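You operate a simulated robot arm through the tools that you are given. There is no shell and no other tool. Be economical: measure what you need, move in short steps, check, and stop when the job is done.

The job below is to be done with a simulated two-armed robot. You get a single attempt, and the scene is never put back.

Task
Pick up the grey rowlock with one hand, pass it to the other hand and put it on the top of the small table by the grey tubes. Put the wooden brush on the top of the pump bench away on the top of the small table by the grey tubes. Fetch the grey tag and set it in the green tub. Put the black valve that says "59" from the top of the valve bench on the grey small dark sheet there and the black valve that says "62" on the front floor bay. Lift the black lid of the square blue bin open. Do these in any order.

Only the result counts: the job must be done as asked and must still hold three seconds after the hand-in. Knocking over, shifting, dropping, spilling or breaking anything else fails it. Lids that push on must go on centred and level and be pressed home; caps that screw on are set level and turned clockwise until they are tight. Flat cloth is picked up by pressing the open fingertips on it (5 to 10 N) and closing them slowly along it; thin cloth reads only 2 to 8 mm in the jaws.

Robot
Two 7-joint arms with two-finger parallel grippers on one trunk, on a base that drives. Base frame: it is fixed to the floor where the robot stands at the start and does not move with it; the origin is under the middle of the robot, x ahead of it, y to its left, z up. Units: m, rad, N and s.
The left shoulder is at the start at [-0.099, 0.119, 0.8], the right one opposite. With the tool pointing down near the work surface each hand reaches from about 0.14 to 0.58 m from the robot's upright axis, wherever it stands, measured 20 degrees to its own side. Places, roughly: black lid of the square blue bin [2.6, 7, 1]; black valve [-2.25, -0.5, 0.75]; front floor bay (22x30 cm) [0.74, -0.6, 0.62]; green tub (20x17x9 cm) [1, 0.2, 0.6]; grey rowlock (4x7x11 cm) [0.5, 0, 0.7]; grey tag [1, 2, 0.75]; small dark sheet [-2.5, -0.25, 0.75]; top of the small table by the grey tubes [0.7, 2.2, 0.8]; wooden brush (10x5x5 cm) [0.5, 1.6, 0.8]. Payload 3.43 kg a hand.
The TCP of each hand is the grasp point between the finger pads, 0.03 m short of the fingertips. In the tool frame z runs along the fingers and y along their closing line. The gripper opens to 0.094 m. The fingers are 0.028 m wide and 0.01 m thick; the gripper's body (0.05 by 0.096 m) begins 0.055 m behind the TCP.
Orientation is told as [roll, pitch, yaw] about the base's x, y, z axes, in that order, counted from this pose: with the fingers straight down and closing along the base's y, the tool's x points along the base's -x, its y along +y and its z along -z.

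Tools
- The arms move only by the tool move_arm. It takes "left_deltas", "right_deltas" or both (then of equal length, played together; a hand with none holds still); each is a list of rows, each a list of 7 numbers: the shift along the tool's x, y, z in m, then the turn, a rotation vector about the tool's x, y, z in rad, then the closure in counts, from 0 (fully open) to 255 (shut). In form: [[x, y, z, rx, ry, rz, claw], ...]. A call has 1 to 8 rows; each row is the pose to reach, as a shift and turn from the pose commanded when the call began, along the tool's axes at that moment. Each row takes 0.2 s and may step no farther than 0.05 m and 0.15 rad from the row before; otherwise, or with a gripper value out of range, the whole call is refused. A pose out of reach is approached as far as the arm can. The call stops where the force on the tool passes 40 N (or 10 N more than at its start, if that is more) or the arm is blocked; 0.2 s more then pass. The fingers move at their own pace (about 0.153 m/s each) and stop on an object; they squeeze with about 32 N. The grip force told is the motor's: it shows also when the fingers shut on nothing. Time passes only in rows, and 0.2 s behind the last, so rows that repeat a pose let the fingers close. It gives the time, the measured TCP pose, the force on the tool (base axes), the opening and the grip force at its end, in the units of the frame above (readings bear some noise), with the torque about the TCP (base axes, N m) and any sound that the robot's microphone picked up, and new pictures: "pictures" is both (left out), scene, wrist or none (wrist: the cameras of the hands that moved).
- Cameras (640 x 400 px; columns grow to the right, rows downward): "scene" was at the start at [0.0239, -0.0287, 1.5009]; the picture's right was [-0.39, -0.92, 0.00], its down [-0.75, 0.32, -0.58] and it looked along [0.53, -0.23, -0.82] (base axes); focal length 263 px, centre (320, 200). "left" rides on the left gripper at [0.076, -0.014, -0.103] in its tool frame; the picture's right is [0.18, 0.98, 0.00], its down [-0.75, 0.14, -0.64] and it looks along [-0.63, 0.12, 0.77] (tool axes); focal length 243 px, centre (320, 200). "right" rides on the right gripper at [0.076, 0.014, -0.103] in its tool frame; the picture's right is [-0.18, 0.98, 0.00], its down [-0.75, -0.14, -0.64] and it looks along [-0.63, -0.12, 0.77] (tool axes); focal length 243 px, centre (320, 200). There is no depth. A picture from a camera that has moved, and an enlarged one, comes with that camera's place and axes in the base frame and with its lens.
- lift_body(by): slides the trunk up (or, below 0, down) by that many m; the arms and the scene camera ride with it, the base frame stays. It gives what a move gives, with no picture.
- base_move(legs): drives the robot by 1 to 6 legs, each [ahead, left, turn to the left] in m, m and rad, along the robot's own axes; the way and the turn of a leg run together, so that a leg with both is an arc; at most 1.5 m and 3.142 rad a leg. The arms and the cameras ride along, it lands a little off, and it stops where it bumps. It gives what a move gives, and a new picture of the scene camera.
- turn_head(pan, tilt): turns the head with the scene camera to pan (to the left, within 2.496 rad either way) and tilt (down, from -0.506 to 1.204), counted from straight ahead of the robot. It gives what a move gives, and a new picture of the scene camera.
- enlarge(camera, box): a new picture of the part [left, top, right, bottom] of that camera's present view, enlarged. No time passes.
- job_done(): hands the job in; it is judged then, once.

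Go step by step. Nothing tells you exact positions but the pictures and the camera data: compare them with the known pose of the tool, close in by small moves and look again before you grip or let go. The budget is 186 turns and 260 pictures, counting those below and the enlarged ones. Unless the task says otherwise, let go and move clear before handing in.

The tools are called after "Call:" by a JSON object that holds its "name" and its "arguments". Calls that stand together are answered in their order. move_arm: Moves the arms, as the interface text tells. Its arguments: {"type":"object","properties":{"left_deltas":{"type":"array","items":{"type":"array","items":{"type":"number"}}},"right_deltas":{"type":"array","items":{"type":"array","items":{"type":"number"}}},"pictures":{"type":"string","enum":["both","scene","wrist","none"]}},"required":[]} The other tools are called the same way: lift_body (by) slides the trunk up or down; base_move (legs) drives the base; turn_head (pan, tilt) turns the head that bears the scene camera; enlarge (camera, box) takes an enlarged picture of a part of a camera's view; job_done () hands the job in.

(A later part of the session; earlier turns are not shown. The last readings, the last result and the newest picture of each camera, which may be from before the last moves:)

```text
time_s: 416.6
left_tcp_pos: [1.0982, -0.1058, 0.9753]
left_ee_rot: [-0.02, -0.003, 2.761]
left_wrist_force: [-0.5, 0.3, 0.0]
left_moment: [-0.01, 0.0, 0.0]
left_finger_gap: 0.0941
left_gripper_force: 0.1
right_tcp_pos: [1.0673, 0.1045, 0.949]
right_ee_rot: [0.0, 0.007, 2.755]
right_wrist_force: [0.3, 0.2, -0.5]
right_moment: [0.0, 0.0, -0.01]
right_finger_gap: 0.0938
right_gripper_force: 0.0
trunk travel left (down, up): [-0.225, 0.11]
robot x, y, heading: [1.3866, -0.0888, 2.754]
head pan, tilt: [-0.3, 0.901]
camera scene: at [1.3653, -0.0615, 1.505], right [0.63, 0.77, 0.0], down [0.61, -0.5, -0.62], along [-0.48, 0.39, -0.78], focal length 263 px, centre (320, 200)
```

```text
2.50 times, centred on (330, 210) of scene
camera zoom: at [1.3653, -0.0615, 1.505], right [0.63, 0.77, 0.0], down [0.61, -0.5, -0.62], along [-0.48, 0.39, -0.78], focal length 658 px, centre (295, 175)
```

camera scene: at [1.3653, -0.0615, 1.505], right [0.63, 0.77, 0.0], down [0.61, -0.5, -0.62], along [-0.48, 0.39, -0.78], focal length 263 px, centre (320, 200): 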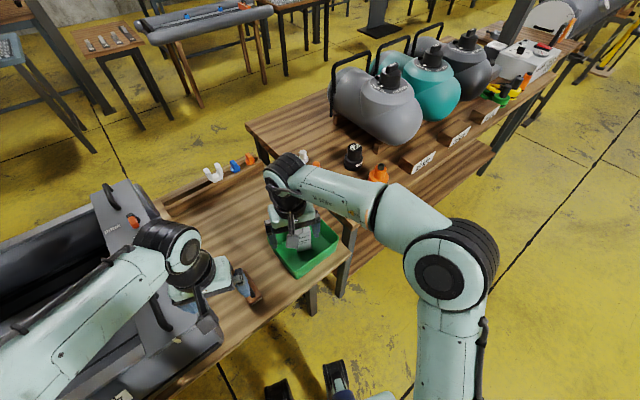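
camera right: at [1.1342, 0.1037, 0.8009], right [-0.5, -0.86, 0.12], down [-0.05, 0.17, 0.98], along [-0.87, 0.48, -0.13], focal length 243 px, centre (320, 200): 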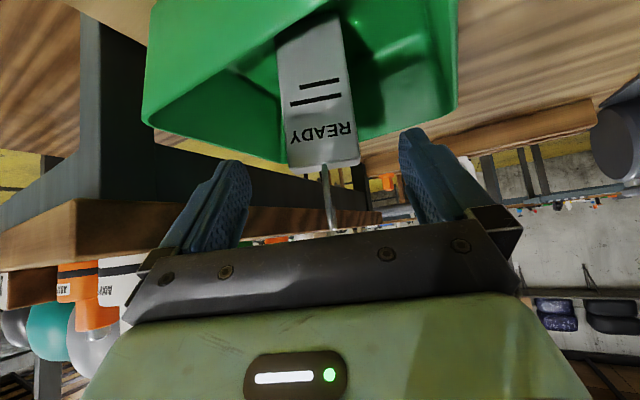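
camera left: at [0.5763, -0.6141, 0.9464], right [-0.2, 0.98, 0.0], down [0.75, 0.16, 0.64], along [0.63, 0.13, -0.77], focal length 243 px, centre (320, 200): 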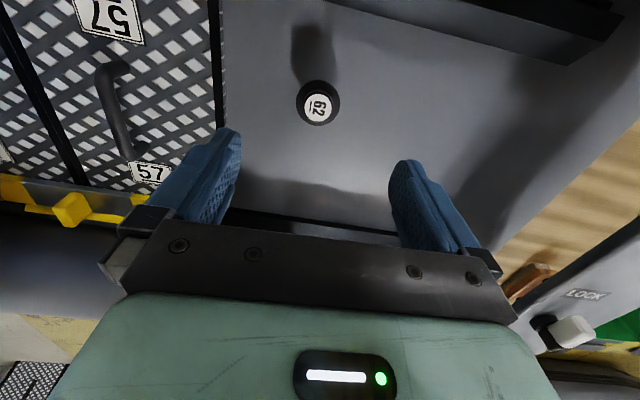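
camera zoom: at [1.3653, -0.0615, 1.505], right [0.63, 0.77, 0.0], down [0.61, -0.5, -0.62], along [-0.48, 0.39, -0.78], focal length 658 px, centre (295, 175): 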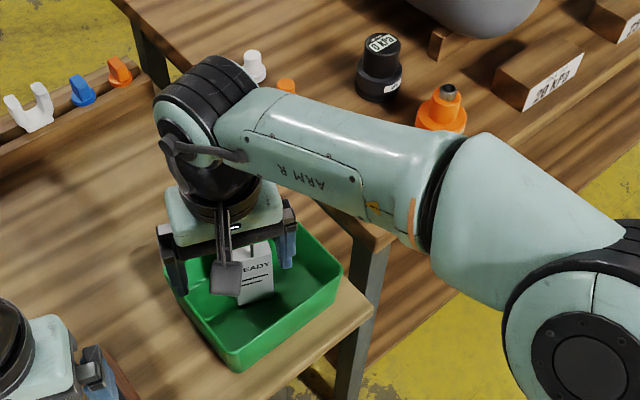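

The tag is in the tub. I back away and drive up the aisle toward the blue bin.

Call:
{"name": "base_move", "arguments": {"legs": [[-0.25, 0, 0], [0, 0, -1.186], [1.5, 0, 0], [1.5, 0, 0], [1.3, 0, 0]]}}

Call:
{"name": "turn_head", "arguments": {"pan": -0.3, "tilt": 0.4}}

```text
time_s: 441.5
left_tcp_pos: [1.5331, 4.3642, 0.9761]
left_ee_rot: [-0.022, 0.0, 1.571]
left_wrist_force: [0.4, 0.3, 0.4]
left_moment: [-0.02, -0.01, 0.0]
left_finger_gap: 0.0941
left_gripper_force: 0.0
right_tcp_pos: [1.7153, 4.4729, 0.9486]
right_ee_rot: [-0.001, 0.002, 1.561]
right_wrist_force: [-0.1, 0.4, -0.4]
right_moment: [0.01, 0.02, -0.02]
right_finger_gap: 0.0937
right_gripper_force: 0.1
trunk travel left (down, up): [-0.225, 0.11]
robot x, y, heading: [1.6504, 4.1049, 1.567]
head pan, tilt: [-0.3, 0.901]
camera scene: at [1.6744, 4.1335, 1.505], right [0.95, -0.3, 0.0], down [-0.24, -0.75, -0.62], along [0.19, 0.59, -0.78], focal length 263 px, centre (320, 200)
```

scene: 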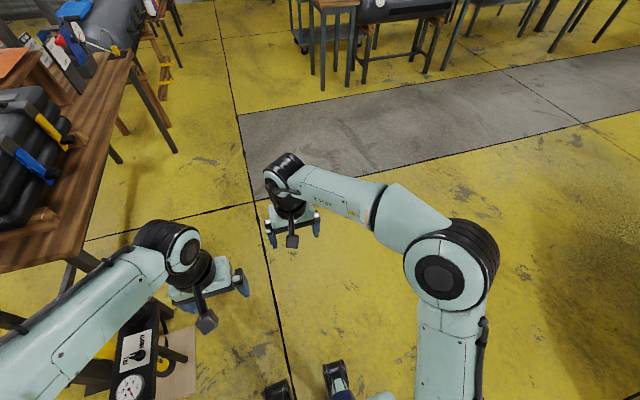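

```text
time_s: 442.5
left_tcp_pos: [1.5333, 4.3648, 0.976]
left_ee_rot: [-0.023, -0.002, 1.57]
left_wrist_force: [-0.3, 0.2, -0.6]
left_moment: [0.0, 0.01, 0.06]
left_finger_gap: 0.0939
left_gripper_force: 0.2
right_tcp_pos: [1.7158, 4.4723, 0.9498]
right_ee_rot: [-0.002, 0.003, 1.563]
right_wrist_force: [0.4, 0.6, -0.4]
right_moment: [0.02, -0.01, 0.01]
right_finger_gap: 0.0938
right_gripper_force: 0.0
trunk travel left (down, up): [-0.225, 0.11]
robot x, y, heading: [1.6521, 4.1027, 1.559]
head pan, tilt: [-0.3, 0.4]
camera scene: at [1.6796, 4.1496, 1.5479], right [0.95, -0.3, 0.0], down [-0.12, -0.37, -0.92], along [0.28, 0.88, -0.39], focal length 263 px, centre (320, 200)
```

scene: 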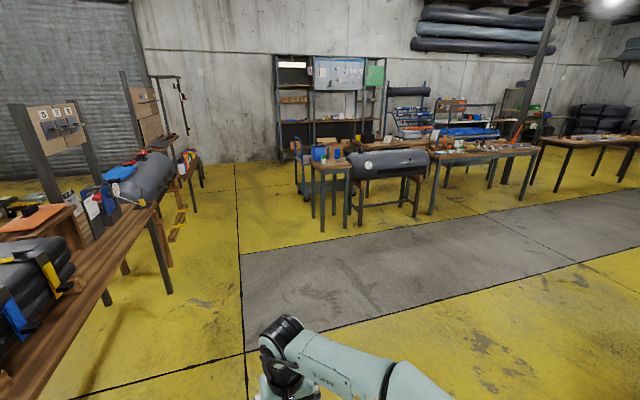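

Call:
{"name": "enlarge", "arguments": {"camera": "scene", "box": [280, 110, 440, 235]}}

```text
3.20 times, centred on (360, 172) of scene
camera zoom: at [1.6796, 4.1496, 1.5479], right [0.95, -0.3, 0.0], down [-0.12, -0.37, -0.92], along [0.28, 0.88, -0.39], focal length 842 px, centre (192, 288)
```

zoom: 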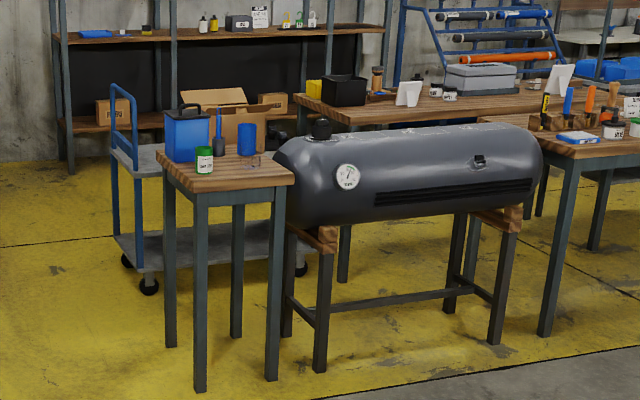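

The square blue bin stands on the small bench at about (2.56, 6.97). I drive up and face it from its left side.

Call:
{"name": "base_move", "arguments": {"legs": [[1.5, 0, 0], [1.3, 0, 0], [0, 0, -1.56]]}}

Call:
{"name": "turn_head", "arguments": {"pan": 0, "tilt": 0.5}}

```text
time_s: 459.9
left_tcp_pos: [1.948, 7.0403, 0.9751]
left_ee_rot: [-0.02, -0.003, -0.002]
left_wrist_force: [0.2, -0.1, -0.4]
left_moment: [0.01, 0.0, 0.02]
left_finger_gap: 0.0942
left_gripper_force: 0.0
right_tcp_pos: [2.0551, 6.8563, 0.9484]
right_ee_rot: [-0.002, 0.001, -0.006]
right_wrist_force: [-0.1, -0.1, 0.3]
right_moment: [0.0, -0.02, -0.05]
right_finger_gap: 0.0941
right_gripper_force: 0.1
trunk travel left (down, up): [-0.225, 0.11]
robot x, y, heading: [1.6867, 6.9209, -0.009]
head pan, tilt: [-0.3, 0.4]
camera scene: at [1.7339, 6.8924, 1.548], right [-0.3, -0.95, 0.0], down [-0.37, 0.12, -0.92], along [0.88, -0.28, -0.39], focal length 263 px, centre (320, 200)
```

scene: 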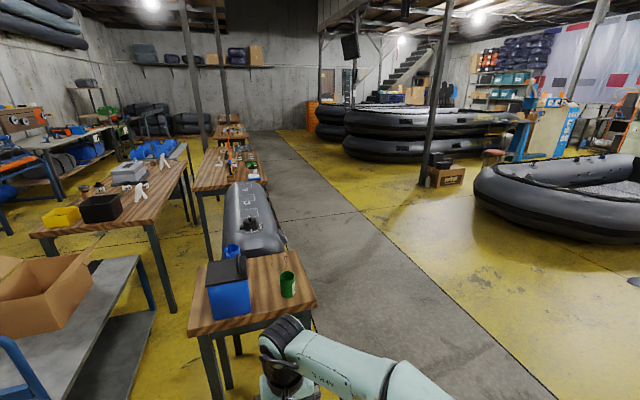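

```text
time_s: 460.7
left_tcp_pos: [1.9477, 7.0391, 0.9762]
left_ee_rot: [-0.021, -0.002, 0.0]
left_wrist_force: [0.5, 0.8, -0.1]
left_moment: [-0.01, -0.02, 0.0]
left_finger_gap: 0.0938
left_gripper_force: 0.0
right_tcp_pos: [2.0567, 6.8559, 0.9484]
right_ee_rot: [-0.002, 0.0, -0.006]
right_wrist_force: [-0.1, 0.2, -0.5]
right_moment: [0.01, 0.0, 0.04]
right_finger_gap: 0.0942
right_gripper_force: 0.0
trunk travel left (down, up): [-0.225, 0.11]
robot x, y, heading: [1.6878, 6.9178, -0.001]
head pan, tilt: [0.0, 0.499]
camera scene: at [1.7365, 6.9197, 1.5389], right [-0.01, -1.0, 0.0], down [-0.48, 0.0, -0.88], along [0.88, -0.01, -0.48], focal length 263 px, centre (320, 200)
```

scene: 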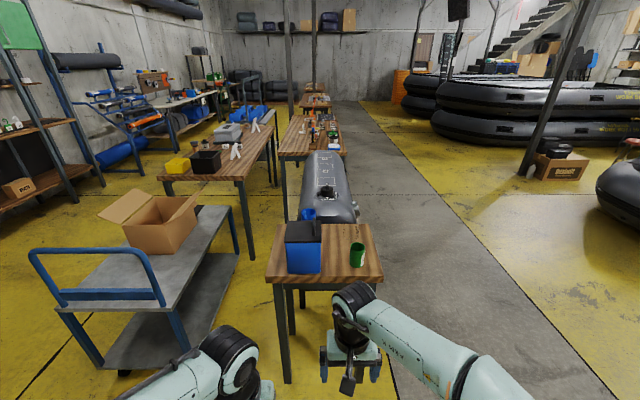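

Call:
{"name": "enlarge", "arguments": {"camera": "scene", "box": [250, 190, 400, 300]}}

```text
3.64 times, centred on (325, 245) of scene
camera zoom: at [1.7365, 6.9197, 1.5389], right [-0.01, -1.0, 0.0], down [-0.48, 0.0, -0.88], along [0.88, -0.01, -0.48], focal length 957 px, centre (302, 36)
```

zoom: 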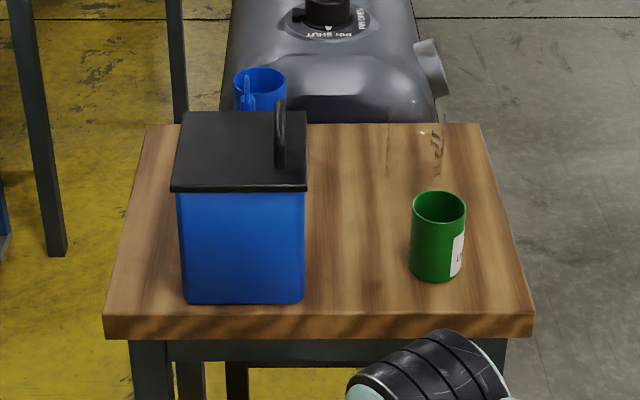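

The bin's lid spans x 2.49–2.62, y 6.91–7.04 at z≈0.96, with its handle along the -y edge, so the hinge is on the +y side. I move closer and bring the left hand above the handle.

Call:
{"name": "move_arm", "arguments": {"right_deltas": [[0.03, -0.02, 0, 0, 0, 0, 0], [0.06, -0.04, 0, 0, 0, 0, 0], [0.09, -0.06, 0, 0, 0, 0, 0], [0.11, -0.08, 0, 0, 0, 0, 0]], "left_deltas": [[0, -0.02, -0.02, 0.005, 0, 0, 0], [0, -0.05, -0.05, 0.01, 0, 0, 0], [0, -0.08, -0.08, 0.02, 0, 0, 0], [0, -0.1, -0.1, 0.02, 0, 0, 0]], "pictures": "none"}}

Call:
{"name": "base_move", "arguments": {"legs": [[0.4, 0, 0]]}}

Call:
{"name": "turn_head", "arguments": {"pan": 0, "tilt": 0.8}}

```text
time_s: 461.7
left_tcp_pos: [1.9472, 6.9413, 1.0784]
left_ee_rot: [-0.044, -0.001, -0.002]
left_wrist_force: [0.5, 0.1, -0.4]
left_moment: [-0.01, 0.02, -0.03]
left_finger_gap: 0.0943
left_gripper_force: 0.1
right_tcp_pos: [1.9436, 6.7765, 0.9486]
right_ee_rot: [0.002, -0.001, -0.007]
right_wrist_force: [-0.4, -0.9, 0.3]
right_moment: [0.02, 0.02, 0.02]
right_finger_gap: 0.0939
right_gripper_force: 0.0
trunk travel left (down, up): [-0.225, 0.11]
robot x, y, heading: [1.6862, 6.9227, -0.003]
head pan, tilt: [0.0, 0.499]
```

```text
time_s: 464.2
left_tcp_pos: [2.349, 6.939, 1.0767]
left_ee_rot: [-0.042, -0.002, -0.002]
left_wrist_force: [-0.1, 0.7, 0.9]
left_moment: [-0.03, -0.02, 0.0]
left_finger_gap: 0.094
left_gripper_force: 0.1
right_tcp_pos: [2.3465, 6.7744, 0.949]
right_ee_rot: [-0.003, 0.003, -0.004]
right_wrist_force: [0.4, 0.2, -0.1]
right_moment: [0.02, 0.02, 0.0]
right_finger_gap: 0.0939
right_gripper_force: 0.0
trunk travel left (down, up): [-0.225, 0.11]
robot x, y, heading: [2.0893, 6.919, -0.002]
head pan, tilt: [0.0, 0.499]
camera scene: at [2.1383, 6.9177, 1.5388], right [0.0, -1.0, 0.0], down [-0.48, 0.0, -0.88], along [0.88, 0.0, -0.48], focal length 263 px, centre (320, 200)
```

scene: 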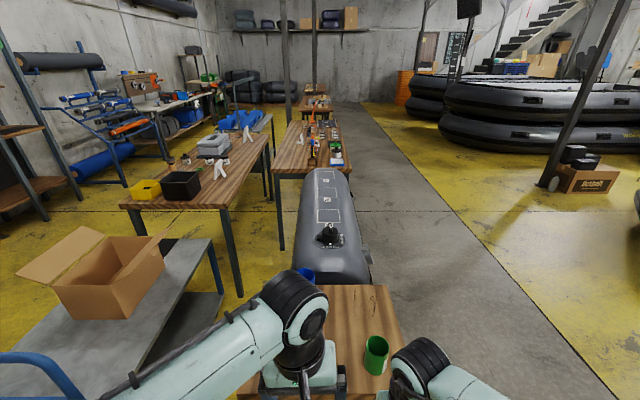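

```text
time_s: 465.0
left_tcp_pos: [2.3478, 6.94, 1.0768]
left_ee_rot: [-0.042, -0.001, 0.0]
left_wrist_force: [-0.6, -0.5, -0.1]
left_moment: [0.0, 0.03, -0.05]
left_finger_gap: 0.0941
left_gripper_force: 0.0
right_tcp_pos: [2.3462, 6.7767, 0.9485]
right_ee_rot: [-0.003, 0.001, -0.004]
right_wrist_force: [-0.3, 0.0, 0.1]
right_moment: [0.01, -0.02, -0.02]
right_finger_gap: 0.0939
right_gripper_force: 0.2
trunk travel left (down, up): [-0.225, 0.11]
robot x, y, heading: [2.0932, 6.9165, -0.005]
head pan, tilt: [0.0, 0.799]
camera scene: at [2.1273, 6.9177, 1.5129], right [0.0, -1.0, 0.0], down [-0.72, 0.0, -0.7], along [0.7, 0.0, -0.72], focal length 263 px, centre (320, 200)
```

scene: 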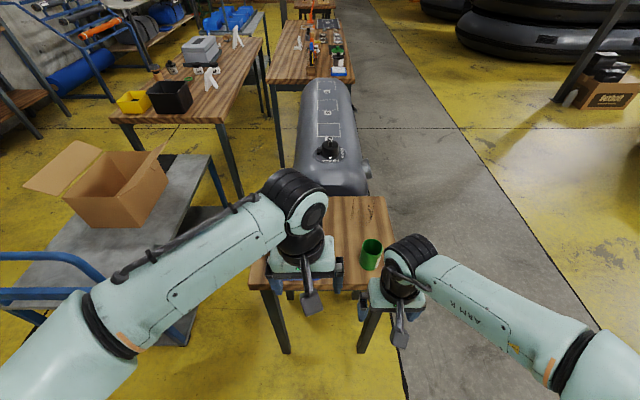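

Call:
{"name": "move_arm", "arguments": {"left_deltas": [[-0.04, 0, 0, -0.02, 0, 0, 0], [-0.08, 0, 0, -0.042, 0, 0, 0], [-0.12, 0, 0, -0.042, 0, 0, 0], [-0.15, 0, 0, -0.042, 0, 0, 0]], "pictures": "wrist"}}

Call:
{"name": "enlarge", "arguments": {"camera": "left", "box": [200, 40, 480, 240]}}

```text
time_s: 466.0
left_tcp_pos: [2.4988, 6.939, 1.0777]
left_ee_rot: [0.001, -0.003, -0.001]
left_wrist_force: [0.3, -0.1, -1.2]
left_moment: [0.02, 0.04, 0.01]
left_finger_gap: 0.0941
left_gripper_force: 0.0
right_tcp_pos: [2.3463, 6.7751, 0.9485]
right_ee_rot: [-0.002, 0.0, -0.005]
right_wrist_force: [0.6, 0.0, 0.0]
right_moment: [0.0, -0.01, 0.01]
right_finger_gap: 0.0939
right_gripper_force: 0.0
trunk travel left (down, up): [-0.225, 0.11]
robot x, y, heading: [2.0914, 6.9155, -0.004]
head pan, tilt: [0.0, 0.799]
camera left: at [2.4232, 6.9254, 1.1793], right [-0.18, 0.98, 0.0], down [0.75, 0.14, 0.64], along [0.63, 0.12, -0.77], focal length 243 px, centre (320, 200)
```

left: 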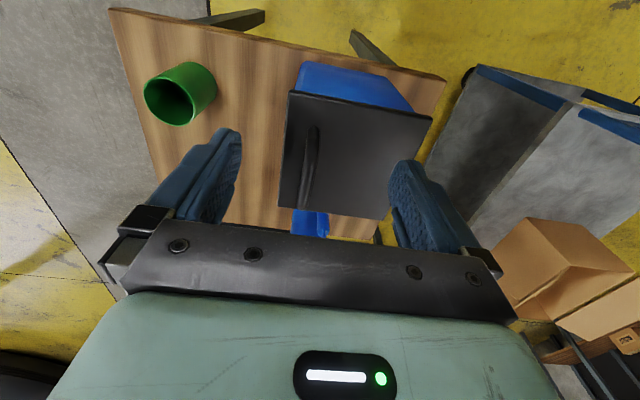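

```text
2.00 times, centred on (340, 140) of left
camera zoom: at [2.4232, 6.9254, 1.1793], right [-0.18, 0.98, 0.0], down [0.75, 0.14, 0.64], along [0.63, 0.12, -0.77], focal length 485 px, centre (280, 320)
```

zoom: 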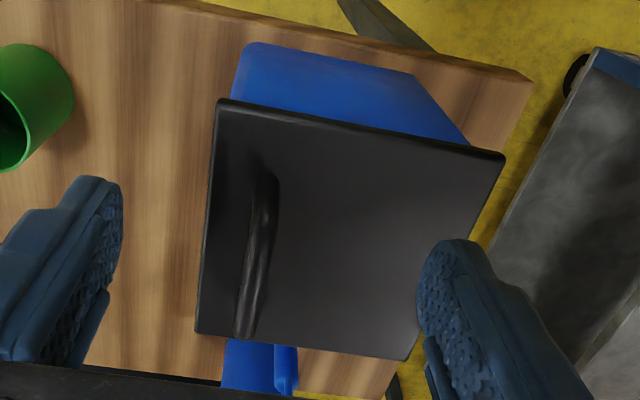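

The handle's centre is at about (2.555, 6.938), its bar near z 0.985. I descend over it to just above the lid.

Call:
{"name": "move_arm", "arguments": {"left_deltas": [[-0.03, 0, 0.01, 0, 0, 0, 60], [-0.056, 0, 0.03, 0, 0, 0, 60], [-0.056, 0, 0.055, 0, 0, 0, 60], [-0.056, 0, 0.068, 0, 0, 0, 60], [-0.056, 0, 0.068, 0, 0, 0, 60]], "pictures": "both"}}

Call:
{"name": "enlarge", "arguments": {"camera": "left", "box": [200, 100, 440, 280]}}

Call:
{"name": "enlarge", "arguments": {"camera": "scene", "box": [240, 190, 400, 310]}}

```text
time_s: 467.2
left_tcp_pos: [2.5557, 6.9389, 1.0149]
left_ee_rot: [0.005, -0.003, -0.007]
left_wrist_force: [-0.7, 0.0, 0.6]
left_moment: [0.0, 0.01, 0.02]
left_finger_gap: 0.0719
left_gripper_force: 0.2
left hand out of reach, approached as far as the arm can: row 2, 4
right_tcp_pos: [2.3459, 6.7766, 0.9491]
right_ee_rot: [-0.001, 0.002, -0.004]
right_wrist_force: [1.6, 0.0, 0.2]
right_moment: [-0.02, 0.03, -0.03]
right_finger_gap: 0.0938
right_gripper_force: 0.0
trunk travel left (down, up): [-0.225, 0.11]
robot x, y, heading: [2.0875, 6.92, -0.005]
head pan, tilt: [0.0, 0.799]
camera scene: at [2.1278, 6.9178, 1.5129], right [0.0, -1.0, 0.0], down [-0.72, 0.0, -0.7], along [0.7, 0.0, -0.72], focal length 263 px, centre (320, 200)
camera left: at [2.4789, 6.925, 1.1162], right [-0.18, 0.98, 0.0], down [0.75, 0.13, 0.65], along [0.63, 0.12, -0.76], focal length 243 px, centre (320, 200)
```

scene: 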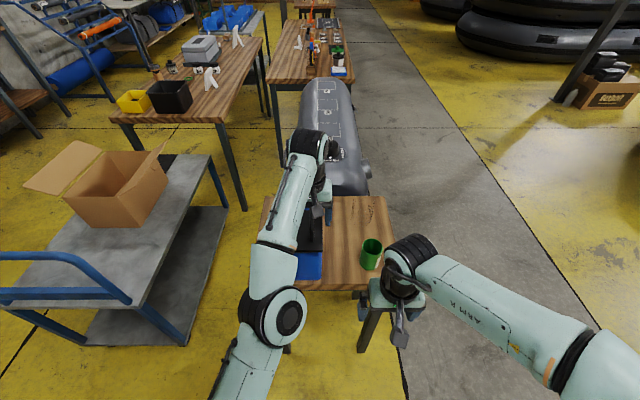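
left: 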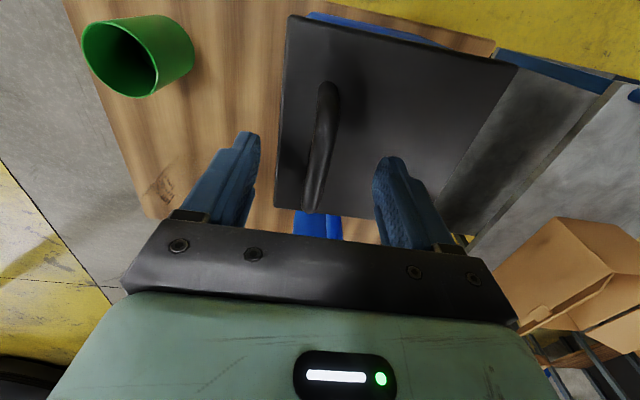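

```text
2.22 times, centred on (320, 190) of left
camera zoom: at [2.4789, 6.925, 1.1162], right [-0.18, 0.98, 0.0], down [0.75, 0.13, 0.65], along [0.63, 0.12, -0.76], focal length 539 px, centre (320, 222)
```

zoom: 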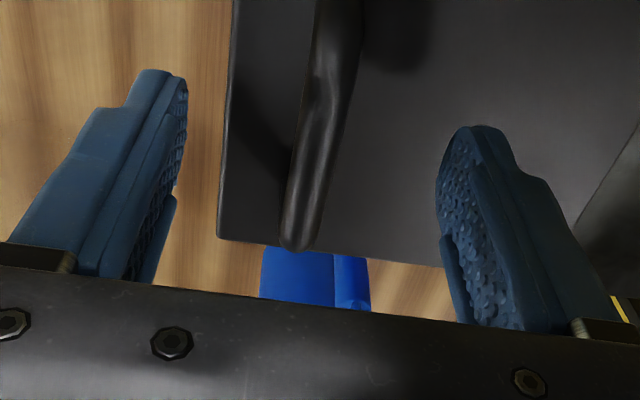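

```text
3.33 times, centred on (320, 250) of scene
camera zoom: at [2.1278, 6.9178, 1.5129], right [0.0, -1.0, 0.0], down [-0.72, 0.0, -0.7], along [0.7, 0.0, -0.72], focal length 878 px, centre (320, 33)
```

zoom: 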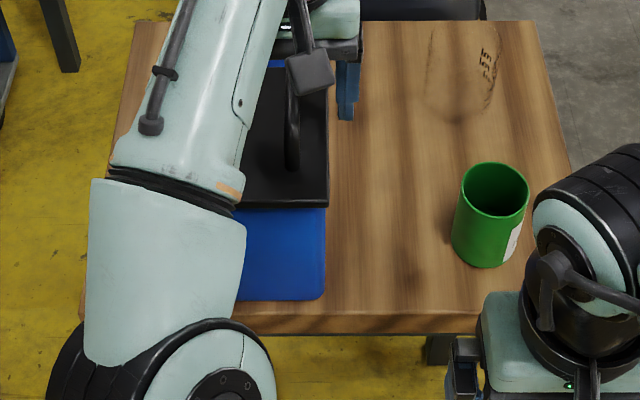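

Call:
{"name": "move_arm", "arguments": {"left_deltas": [[0, 0, 0.008, 0, 0, 0, 60], [0, 0, 0.016, 0, 0, 0, 60], [0, 0, 0.016, 0, 0, 0, 120], [0, 0, 0.016, 0, 0, 0, 200], [0, 0, 0.016, 0, 0, 0, 255], [0, 0, 0.016, 0, 0, 0, 255]], "pictures": "wrist"}}

```text
time_s: 468.6
left_tcp_pos: [2.5622, 6.9378, 0.9974]
left_ee_rot: [-0.002, -0.002, 0.0]
left_wrist_force: [-0.2, -4.9, 1.6]
left_moment: [-0.04, -0.23, 0.01]
left_finger_gap: 0.0157
left_gripper_force: 45.0
left hand out of reach, approached as far as the arm can: row 1, 2, 3, 4, 5, 6
right_tcp_pos: [2.3461, 6.7759, 0.9485]
right_ee_rot: [-0.003, 0.003, -0.005]
right_wrist_force: [0.2, 0.2, -0.9]
right_moment: [-0.03, -0.02, 0.01]
right_finger_gap: 0.094
right_gripper_force: 0.2
trunk travel left (down, up): [-0.225, 0.11]
robot x, y, heading: [2.0921, 6.9187, -0.008]
head pan, tilt: [0.0, 0.799]
camera left: at [2.486, 6.9237, 1.0993], right [-0.18, 0.98, 0.0], down [0.75, 0.14, 0.64], along [0.63, 0.12, -0.77], focal length 243 px, centre (320, 200)
```

left: 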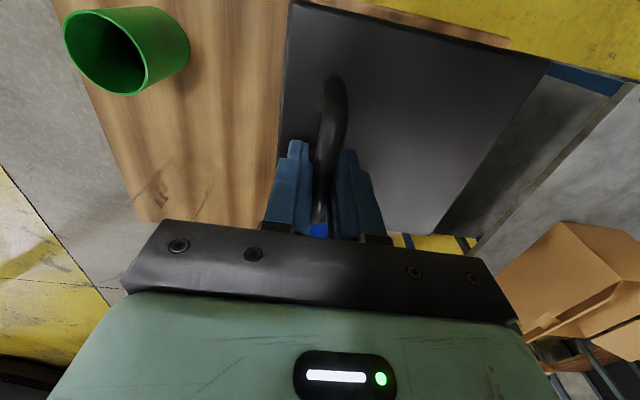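

The handle is gripped, but the arm is near its reach limit for the opening arc. I let go again, raise the trunk and move 0.09 m closer first.

Call:
{"name": "move_arm", "arguments": {"left_deltas": [[0, 0, 0, 0, 0, 0, 150], [0, 0, 0, 0, 0, 0, 60], [0, 0, 0, 0, 0, 0, 60]], "pictures": "none"}}

Call:
{"name": "lift_body", "arguments": {"by": 0.1}}

Call:
{"name": "base_move", "arguments": {"legs": [[0.09, -0.03, 0]]}}

Call:
{"name": "move_arm", "arguments": {"left_deltas": [[0.03, 0.01, 0, 0, 0, 0, 60], [0.06, 0.02, 0, 0, 0, 0, 60], [0.09, 0.03, 0.01, 0, 0, 0, 60], [0.094, 0.03, 0.04, 0, 0, 0, 60]], "pictures": "wrist"}}

```text
time_s: 469.4
left_tcp_pos: [2.563, 6.9381, 0.9981]
left_ee_rot: [0.0, -0.001, 0.0]
left_wrist_force: [0.6, -0.3, 0.3]
left_moment: [-0.01, 0.0, -0.01]
left_finger_gap: 0.072
left_gripper_force: 0.1
right_tcp_pos: [2.3466, 6.7769, 0.9486]
right_ee_rot: [0.0, 0.003, -0.005]
right_wrist_force: [-0.4, 0.2, 0.5]
right_moment: [0.0, 0.01, 0.01]
right_finger_gap: 0.094
right_gripper_force: 0.2
trunk travel left (down, up): [-0.225, 0.11]
robot x, y, heading: [2.0892, 6.9198, -0.007]
head pan, tilt: [0.0, 0.799]
```

```text
time_s: 470.7
left_tcp_pos: [2.5991, 6.9364, 1.1502]
left_ee_rot: [0.001, -0.083, 0.0]
left_wrist_force: [-0.7, -0.5, 0.2]
left_moment: [0.02, 0.01, 0.01]
left_finger_gap: 0.0718
left_gripper_force: 0.0
right_tcp_pos: [2.3448, 6.7753, 1.0498]
right_ee_rot: [-0.002, 0.002, -0.006]
right_wrist_force: [-0.8, 0.3, -0.5]
right_moment: [0.02, -0.03, 0.03]
right_finger_gap: 0.0941
right_gripper_force: 0.1
trunk travel left (down, up): [-0.325, 0.01]
robot x, y, heading: [2.0886, 6.9183, -0.001]
head pan, tilt: [0.0, 0.799]
```

```text
time_s: 471.9
left_tcp_pos: [2.6857, 6.9077, 1.1495]
left_ee_rot: [0.0, -0.084, 0.0]
left_wrist_force: [0.3, 0.5, 0.3]
left_moment: [-0.01, 0.02, 0.0]
left_finger_gap: 0.0719
left_gripper_force: 0.1
right_tcp_pos: [2.4341, 6.7457, 1.0482]
right_ee_rot: [-0.002, 0.003, -0.006]
right_wrist_force: [-0.2, 0.5, -0.5]
right_moment: [0.01, 0.0, -0.01]
right_finger_gap: 0.094
right_gripper_force: 0.1
trunk travel left (down, up): [-0.325, 0.01]
robot x, y, heading: [2.1799, 6.888, -0.002]
head pan, tilt: [0.0, 0.799]
camera scene: at [2.2141, 6.8875, 1.6185], right [0.0, -1.0, 0.0], down [-0.72, 0.0, -0.7], along [0.7, 0.0, -0.72], focal length 263 px, centre (320, 200)
```

scene: 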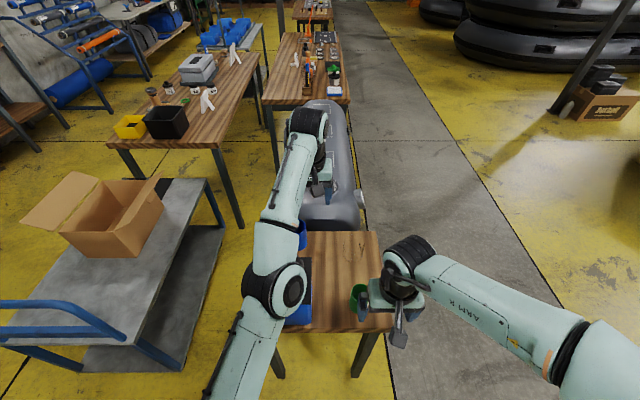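

```text
time_s: 472.9
left_tcp_pos: [2.6825, 6.9091, 1.1558]
left_ee_rot: [-0.001, -0.082, 0.001]
left_wrist_force: [-0.2, 0.0, 0.3]
left_moment: [-0.01, 0.0, 0.01]
left_finger_gap: 0.0719
left_gripper_force: 0.0
left hand out of reach, approached as far as the arm can: row 1, 2, 3, 4
right_tcp_pos: [2.435, 6.7458, 1.0492]
right_ee_rot: [-0.001, 0.0, -0.006]
right_wrist_force: [0.0, 0.8, -0.2]
right_moment: [0.02, 0.01, 0.01]
right_finger_gap: 0.0939
right_gripper_force: 0.1
trunk travel left (down, up): [-0.325, 0.01]
robot x, y, heading: [2.1787, 6.8853, -0.006]
head pan, tilt: [0.0, 0.799]
camera left: at [2.599, 6.896, 1.2521], right [-0.18, 0.98, -0.01], down [0.7, 0.14, 0.7], along [0.69, 0.12, -0.71], focal length 243 px, centre (320, 200)
```

left: 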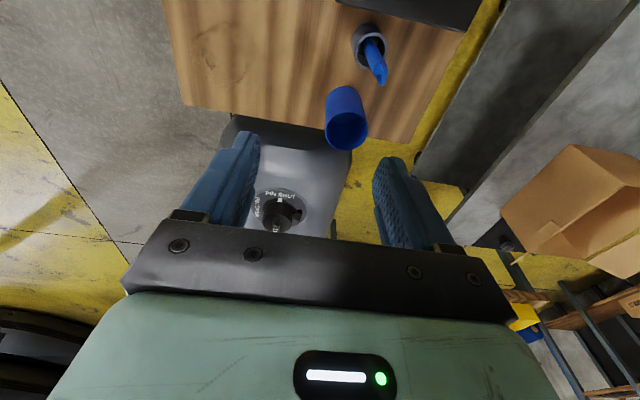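

The left arm is near its stretched limit again; I bring it down and back gently as before.

Call:
{"name": "move_arm", "arguments": {"left_deltas": [[0.01, 0, 0.03, 0, 0.04, 0, 60], [0.03, 0.01, 0.06, 0, 0.08, 0, 60], [0.07, 0.02, 0.08, 0, 0.08, 0, 60], [0.11, 0.03, 0.09, 0, 0.08, 0, 60], [0.13, 0.03, 0.1, 0, 0.08, 0, 60]], "pictures": "wrist"}}

```text
time_s: 474.1
left_tcp_pos: [2.6924, 6.9098, 1.1069]
left_ee_rot: [-0.001, -0.003, 0.0]
left_wrist_force: [-0.3, -0.4, -1.0]
left_moment: [0.01, 0.04, 0.01]
left_finger_gap: 0.072
left_gripper_force: 0.1
left hand out of reach, approached as far as the arm can: row 1, 2, 3, 4, 5
right_tcp_pos: [2.4345, 6.7448, 1.0494]
right_ee_rot: [-0.001, 0.0, -0.005]
right_wrist_force: [0.2, 0.0, 0.2]
right_moment: [0.0, 0.01, 0.01]
right_finger_gap: 0.094
right_gripper_force: 0.0
trunk travel left (down, up): [-0.325, 0.01]
robot x, y, heading: [2.1785, 6.8943, -0.007]
head pan, tilt: [0.0, 0.799]
camera left: at [2.6166, 6.8949, 1.2093], right [-0.18, 0.98, 0.0], down [0.75, 0.14, 0.64], along [0.63, 0.12, -0.76], focal length 243 px, centre (320, 200)
```

left: 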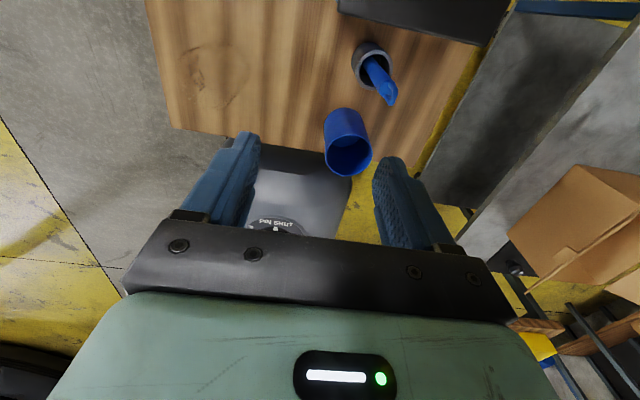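

Call:
{"name": "move_arm", "arguments": {"left_deltas": [[0.03, 0.005, 0.0, 0, 0, 0, 60], [0.06, 0.01, 0, 0, 0, 0, 60], [0.09, 0.02, 0, 0, 0, 0, 60], [0.12, 0.028, 0, 0, 0, 0, 60], [0.136, 0.028, 0, 0, 0, 0, 60]], "pictures": "wrist"}}

```text
time_s: 475.4
left_tcp_pos: [2.6428, 6.955, 1.2535]
left_ee_rot: [-0.277, -0.342, 0.239]
left_wrist_force: [0.2, 0.3, -0.9]
left_moment: [0.01, 0.01, 0.0]
left_finger_gap: 0.0718
left_gripper_force: 0.2
left hand out of reach, approached as far as the arm can: row 1, 2, 3, 4
right_tcp_pos: [2.4333, 6.7451, 1.0484]
right_ee_rot: [-0.003, 0.0, -0.005]
right_wrist_force: [0.4, 0.0, -0.5]
right_moment: [-0.06, -0.01, -0.02]
right_finger_gap: 0.0939
right_gripper_force: 0.1
trunk travel left (down, up): [-0.325, 0.01]
robot x, y, heading: [2.1763, 6.8856, -0.008]
head pan, tilt: [0.0, 0.799]
stopped in row 5 (left hand): the arm was blocked; the commanded pose is now the measured one
camera left: at [2.5362, 6.9444, 1.3236], right [-0.3, 0.9, -0.32], down [0.43, 0.42, 0.8], along [0.85, 0.11, -0.51], focal length 243 px, centre (320, 200)
```

left: 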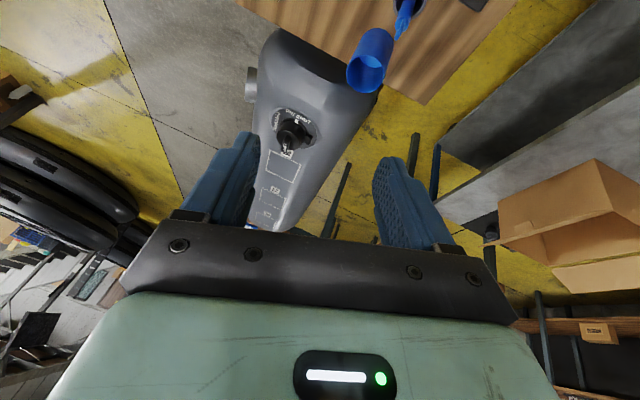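

Call:
{"name": "move_arm", "arguments": {"left_deltas": [[0.02, 0.004, 0.03, -0.07, 0.085, 0.06, 60], [0.045, 0.01, 0.06, -0.14, 0.17, 0.12, 60], [0.07, 0.015, 0.095, -0.21, 0.255, 0.18, 60], [0.092, 0.021, 0.125, -0.277, 0.342, 0.239, 60]], "pictures": "scene"}}

```text
time_s: 476.4
left_tcp_pos: [2.603, 6.9303, 1.103]
left_ee_rot: [0.057, -0.024, -0.042]
left_wrist_force: [0.3, 0.1, 0.1]
left_moment: [0.01, 0.02, 0.0]
left_finger_gap: 0.0719
left_gripper_force: 0.1
right_tcp_pos: [2.4342, 6.7449, 1.0482]
right_ee_rot: [-0.003, 0.001, -0.005]
right_wrist_force: [0.4, 0.3, 0.0]
right_moment: [-0.02, -0.02, -0.01]
right_finger_gap: 0.094
right_gripper_force: 0.1
trunk travel left (down, up): [-0.325, 0.01]
robot x, y, heading: [2.1759, 6.8873, -0.004]
head pan, tilt: [0.0, 0.799]
camera scene: at [2.2149, 6.8871, 1.6188], right [0.0, -1.0, 0.0], down [-0.72, 0.0, -0.7], along [0.7, 0.0, -0.72], focal length 263 px, centre (320, 200)
```

scene: 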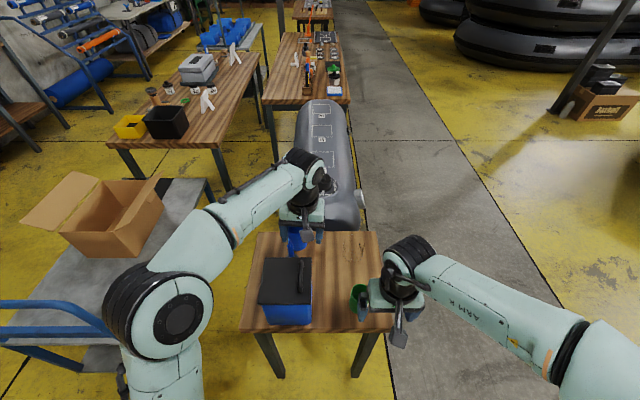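

Good, the elbow is bent again. I align above the handle and check.

Call:
{"name": "move_arm", "arguments": {"left_deltas": [[0.02, 0.003, 0.01, 0.03, 0.012, -0.02, 60], [0.035, 0.006, 0.03, 0.057, 0.024, -0.042, 60], [0.048, 0.008, 0.055, 0.057, 0.024, -0.042, 60], [0.048, 0.008, 0.065, 0.057, 0.024, -0.042, 60]], "pictures": "wrist"}}

```text
time_s: 477.4
left_tcp_pos: [2.5583, 6.9453, 1.0374]
left_ee_rot: [-0.002, -0.004, 0.003]
left_wrist_force: [0.0, 0.4, -0.5]
left_moment: [0.0, 0.0, 0.0]
left_finger_gap: 0.0718
left_gripper_force: 0.0
right_tcp_pos: [2.4346, 6.7459, 1.0486]
right_ee_rot: [-0.002, 0.003, -0.006]
right_wrist_force: [-0.3, -0.2, -1.1]
right_moment: [0.01, 0.0, 0.02]
right_finger_gap: 0.0941
right_gripper_force: 0.1
trunk travel left (down, up): [-0.325, 0.01]
robot x, y, heading: [2.1818, 6.8891, -0.005]
head pan, tilt: [0.0, 0.799]
camera left: at [2.4816, 6.9309, 1.1387], right [-0.19, 0.98, 0.0], down [0.75, 0.14, 0.64], along [0.63, 0.12, -0.77], focal length 243 px, centre (320, 200)
```

left: 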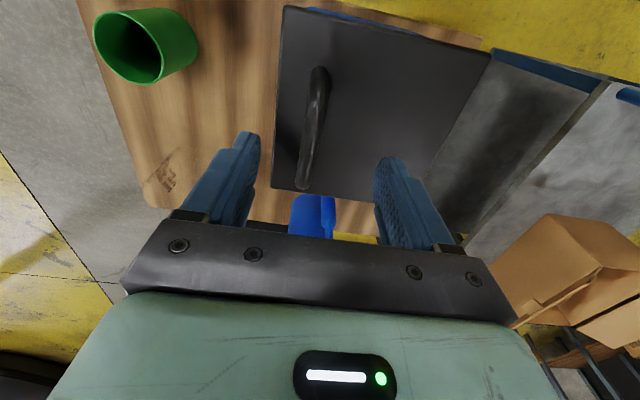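

Call:
{"name": "move_arm", "arguments": {"left_deltas": [[0.002, -0.007, 0.015, 0, 0, 0, 60], [0.002, -0.007, 0.03, 0, 0, 0, 60], [0.002, -0.007, 0.039, 0, 0, 0, 60], [0.002, -0.007, 0.039, 0, 0, 0, 140], [0.002, -0.007, 0.039, 0, 0, 0, 220], [0.002, -0.007, 0.039, 0, 0, 0, 255], [0.002, -0.007, 0.039, 0, 0, 0, 255]], "pictures": "wrist"}}

```text
time_s: 479.1
left_tcp_pos: [2.5554, 6.9378, 0.9969]
left_ee_rot: [-0.001, -0.001, 0.003]
left_wrist_force: [0.2, -0.4, -0.6]
left_moment: [-0.03, 0.0, -0.13]
left_finger_gap: 0.0158
left_gripper_force: 45.3
right_tcp_pos: [2.4343, 6.746, 1.0489]
right_ee_rot: [-0.002, 0.002, -0.005]
right_wrist_force: [-0.4, 0.0, -0.3]
right_moment: [-0.01, 0.0, -0.02]
right_finger_gap: 0.0941
right_gripper_force: 0.0
trunk travel left (down, up): [-0.325, 0.01]
robot x, y, heading: [2.1821, 6.8892, -0.004]
head pan, tilt: [0.0, 0.799]
camera left: at [2.4797, 6.9236, 1.0998], right [-0.19, 0.98, 0.0], down [0.75, 0.14, 0.64], along [0.63, 0.12, -0.77], focal length 243 px, centre (320, 200)
```

left: 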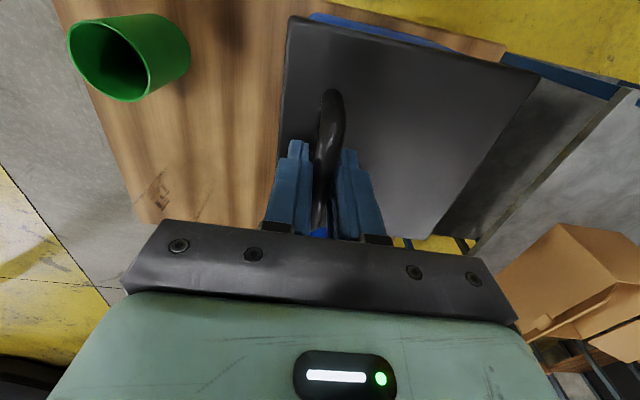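

Now I lift the lid along its arc around the +y hinge, rolling the hand with it.

Call:
{"name": "move_arm", "arguments": {"left_deltas": [[0, 0.0079, -0.015, 0.15, 0, 0, 255], [0, 0.0179, -0.0287, 0.3, 0, 0, 255], [0, 0.03, -0.0407, 0.45, 0, 0, 255]], "pictures": "both"}}

```text
time_s: 479.9
left_tcp_pos: [2.5553, 6.9649, 1.0394]
left_ee_rot: [-0.456, -0.004, 0.003]
left_wrist_force: [1.9, -4.8, 6.1]
left_moment: [0.14, 0.46, -0.09]
left_finger_gap: 0.0154
left_gripper_force: 45.0
right_tcp_pos: [2.434, 6.7457, 1.0502]
right_ee_rot: [-0.001, 0.002, -0.004]
right_wrist_force: [0.1, -0.5, -0.4]
right_moment: [0.01, 0.02, 0.02]
right_finger_gap: 0.0939
right_gripper_force: 0.1
trunk travel left (down, up): [-0.325, 0.01]
robot x, y, heading: [2.1798, 6.8899, -0.007]
head pan, tilt: [0.0, 0.799]
camera scene: at [2.2146, 6.887, 1.6189], right [0.0, -1.0, 0.0], down [-0.72, 0.0, -0.7], along [0.7, 0.0, -0.72], focal length 263 px, centre (320, 200)
camera left: at [2.4795, 6.9986, 1.1372], right [-0.18, 0.88, -0.43], down [0.75, 0.41, 0.52], along [0.64, -0.23, -0.74], focal length 243 px, centre (320, 200)
```

scene: 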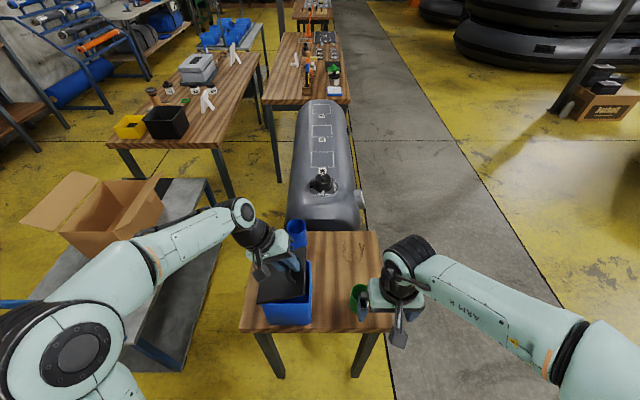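
left: 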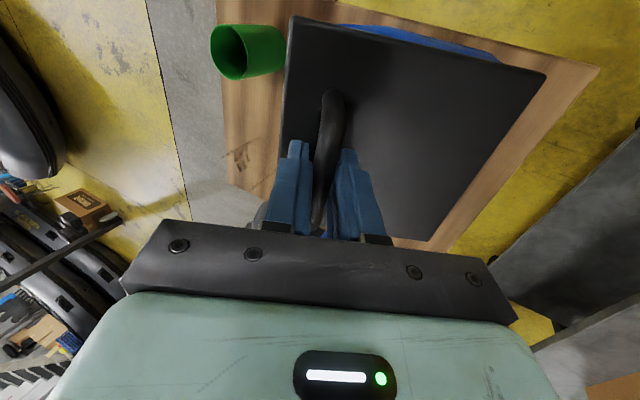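

The lid is opening as expected (hinge on +y). I continue the same arc.

Call:
{"name": "move_arm", "arguments": {"left_deltas": [[0, 0.0079, -0.015, 0.15, 0, 0, 255], [0, 0.0179, -0.0287, 0.3, 0, 0, 255], [0, 0.03, -0.0407, 0.45, 0, 0, 255], [0, 0.0436, -0.0508, 0.6, 0, 0, 255]], "pictures": "both"}}

```text
time_s: 480.9
left_tcp_pos: [2.5564, 7.0267, 1.0691]
left_ee_rot: [-1.058, -0.009, 0.004]
left_wrist_force: [10.3, -6.1, 37.4]
left_moment: [0.06, 0.46, -0.07]
left_finger_gap: 0.0157
left_gripper_force: 44.6
right_tcp_pos: [2.4338, 6.7437, 1.0501]
right_ee_rot: [-0.002, 0.0, -0.005]
right_wrist_force: [0.4, -1.0, -0.2]
right_moment: [-0.04, 0.03, 0.01]
right_finger_gap: 0.0939
right_gripper_force: 0.1
trunk travel left (down, up): [-0.325, 0.01]
robot x, y, heading: [2.179, 6.8912, -0.009]
head pan, tilt: [0.0, 0.799]
camera scene: at [2.2141, 6.8863, 1.6191], right [0.0, -1.0, 0.0], down [-0.72, 0.0, -0.7], along [0.7, 0.0, -0.72], focal length 263 px, centre (320, 200)
camera left: at [2.4794, 7.1094, 1.1311], right [-0.18, 0.48, -0.86], down [0.75, 0.63, 0.2], along [0.64, -0.61, -0.47], focal length 243 px, centre (320, 200)
```

scene: 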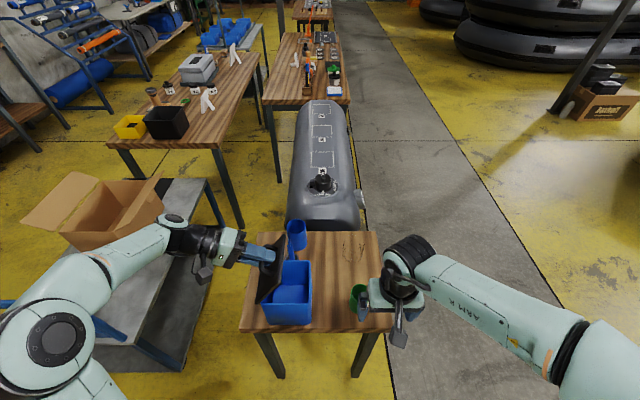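
left: 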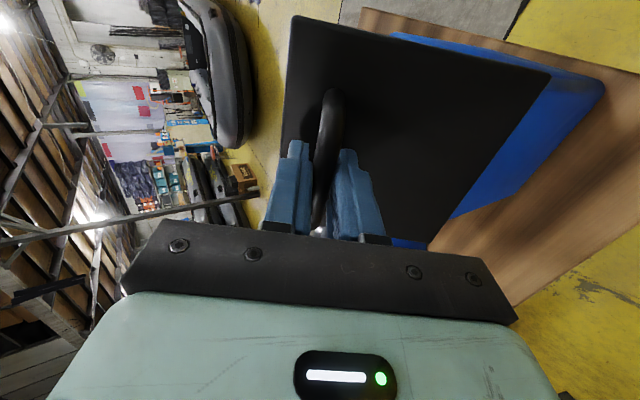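

A 37 N upward reaction shows that my arc runs slightly low; I correct by 6 mm and continue.

Call:
{"name": "move_arm", "arguments": {"left_deltas": [[0, -0.005, -0.003, 0, 0, 0, 255], [0, 0.0025, -0.018, 0.15, 0, 0, 255], [0, 0.0125, -0.032, 0.3, 0, 0, 255]], "pictures": "both"}}

```text
time_s: 481.6
left_tcp_pos: [2.5553, 7.0635, 1.0696]
left_ee_rot: [-1.352, 0.001, 0.005]
left_wrist_force: [11.6, 2.2, 11.9]
left_moment: [0.13, 0.1, 0.16]
left_finger_gap: 0.0153
left_gripper_force: 44.5
right_tcp_pos: [2.4355, 6.7462, 1.05]
right_ee_rot: [-0.002, 0.002, -0.005]
right_wrist_force: [0.1, 0.2, -0.7]
right_moment: [0.0, -0.02, 0.01]
right_finger_gap: 0.0937
right_gripper_force: 0.1
trunk travel left (down, up): [-0.325, 0.01]
robot x, y, heading: [2.1787, 6.8866, -0.008]
head pan, tilt: [0.0, 0.799]
camera scene: at [2.2159, 6.8884, 1.6187], right [0.0, -1.0, 0.0], down [-0.72, 0.0, -0.7], along [0.7, 0.0, -0.72], focal length 263 px, centre (320, 200)
camera left: at [2.4796, 7.1612, 1.1058], right [-0.19, 0.21, -0.96], down [0.75, 0.66, 0.0], along [0.64, -0.72, -0.28], focal length 243 px, centre (320, 200)
```

scene: 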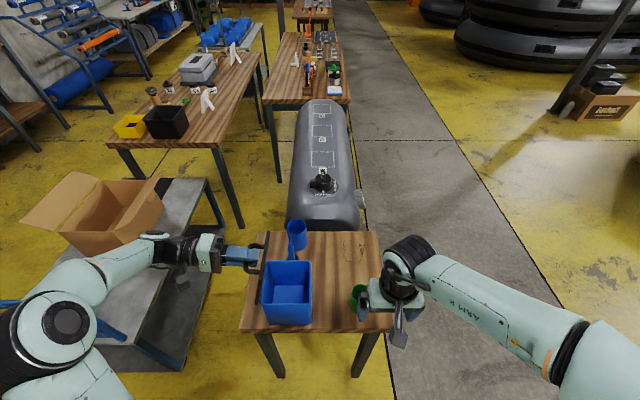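
left: 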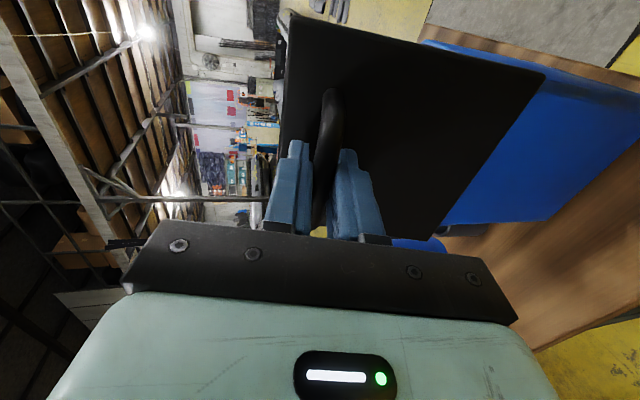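

Call:
{"name": "move_arm", "arguments": {"left_deltas": [[0, 0.0079, -0.015, 0.15, 0, 0, 255], [0, 0.0179, -0.0287, 0.3, 0, 0, 255]], "pictures": "both"}}

```text
time_s: 482.2
left_tcp_pos: [2.5563, 7.0961, 1.0597]
left_ee_rot: [-1.656, -0.004, 0.004]
left_wrist_force: [11.8, 10.2, 20.8]
left_moment: [0.11, 0.37, -0.43]
left_finger_gap: 0.0153
left_gripper_force: 45.3
right_tcp_pos: [2.4353, 6.7473, 1.0482]
right_ee_rot: [-0.001, 0.001, -0.006]
right_wrist_force: [0.2, 0.6, 0.5]
right_moment: [-0.02, 0.02, 0.0]
right_finger_gap: 0.0941
right_gripper_force: 0.0
trunk travel left (down, up): [-0.325, 0.01]
robot x, y, heading: [2.1745, 6.8897, -0.005]
head pan, tilt: [0.0, 0.799]
camera scene: at [2.2152, 6.8896, 1.6188], right [0.0, -1.0, 0.0], down [-0.72, 0.0, -0.7], along [0.7, 0.0, -0.72], focal length 263 px, centre (320, 200)
camera left: at [2.4797, 7.2003, 1.0649], right [-0.18, -0.08, -0.98], down [0.75, 0.63, -0.19], along [0.63, -0.77, -0.05], focal length 243 px, centre (320, 200)
```

scene: 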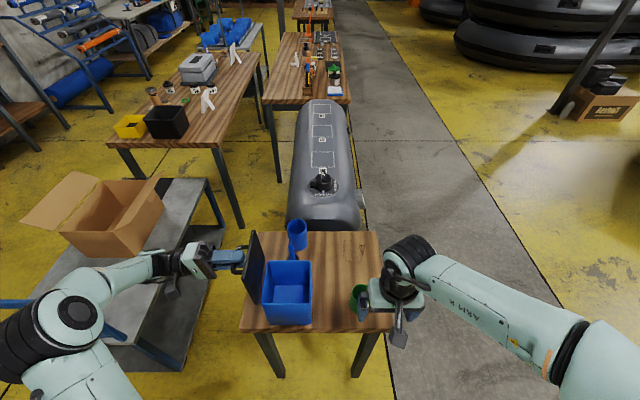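
left: 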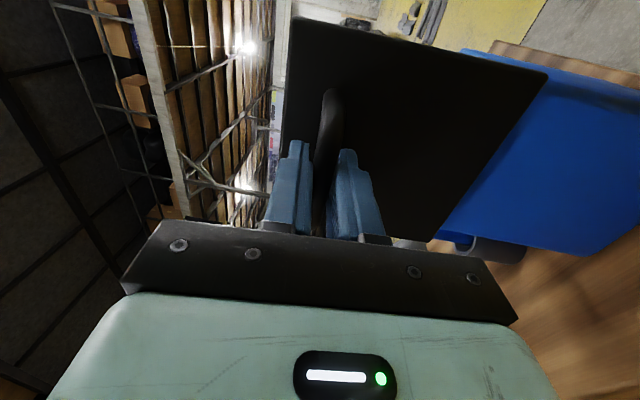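

Call:
{"name": "move_arm", "arguments": {"left_deltas": [[0, -0.004, -0.003, 0, 0, 0, 255], [0, 0.003, -0.018, 0.14, 0, 0, 255]], "pictures": "scene"}}

```text
time_s: 482.9
left_tcp_pos: [2.5565, 7.1107, 1.0521]
left_ee_rot: [-1.79, 0.004, 0.001]
left_wrist_force: [7.8, -7.6, -14.2]
left_moment: [0.05, -0.18, -0.06]
left_finger_gap: 0.0152
left_gripper_force: 45.2
right_tcp_pos: [2.4353, 6.7451, 1.0486]
right_ee_rot: [-0.001, 0.003, -0.005]
right_wrist_force: [-0.1, 0.9, -0.4]
right_moment: [-0.01, -0.01, 0.0]
right_finger_gap: 0.0941
right_gripper_force: 0.1
trunk travel left (down, up): [-0.325, 0.01]
robot x, y, heading: [2.1771, 6.8884, -0.009]
head pan, tilt: [0.0, 0.799]
camera scene: at [2.2169, 6.8879, 1.6184], right [0.0, -1.0, 0.0], down [-0.72, 0.0, -0.7], along [0.7, 0.0, -0.72], focal length 263 px, centre (320, 200)
```

scene: 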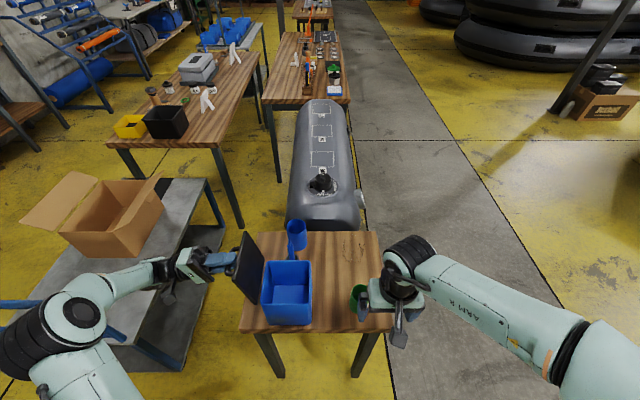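

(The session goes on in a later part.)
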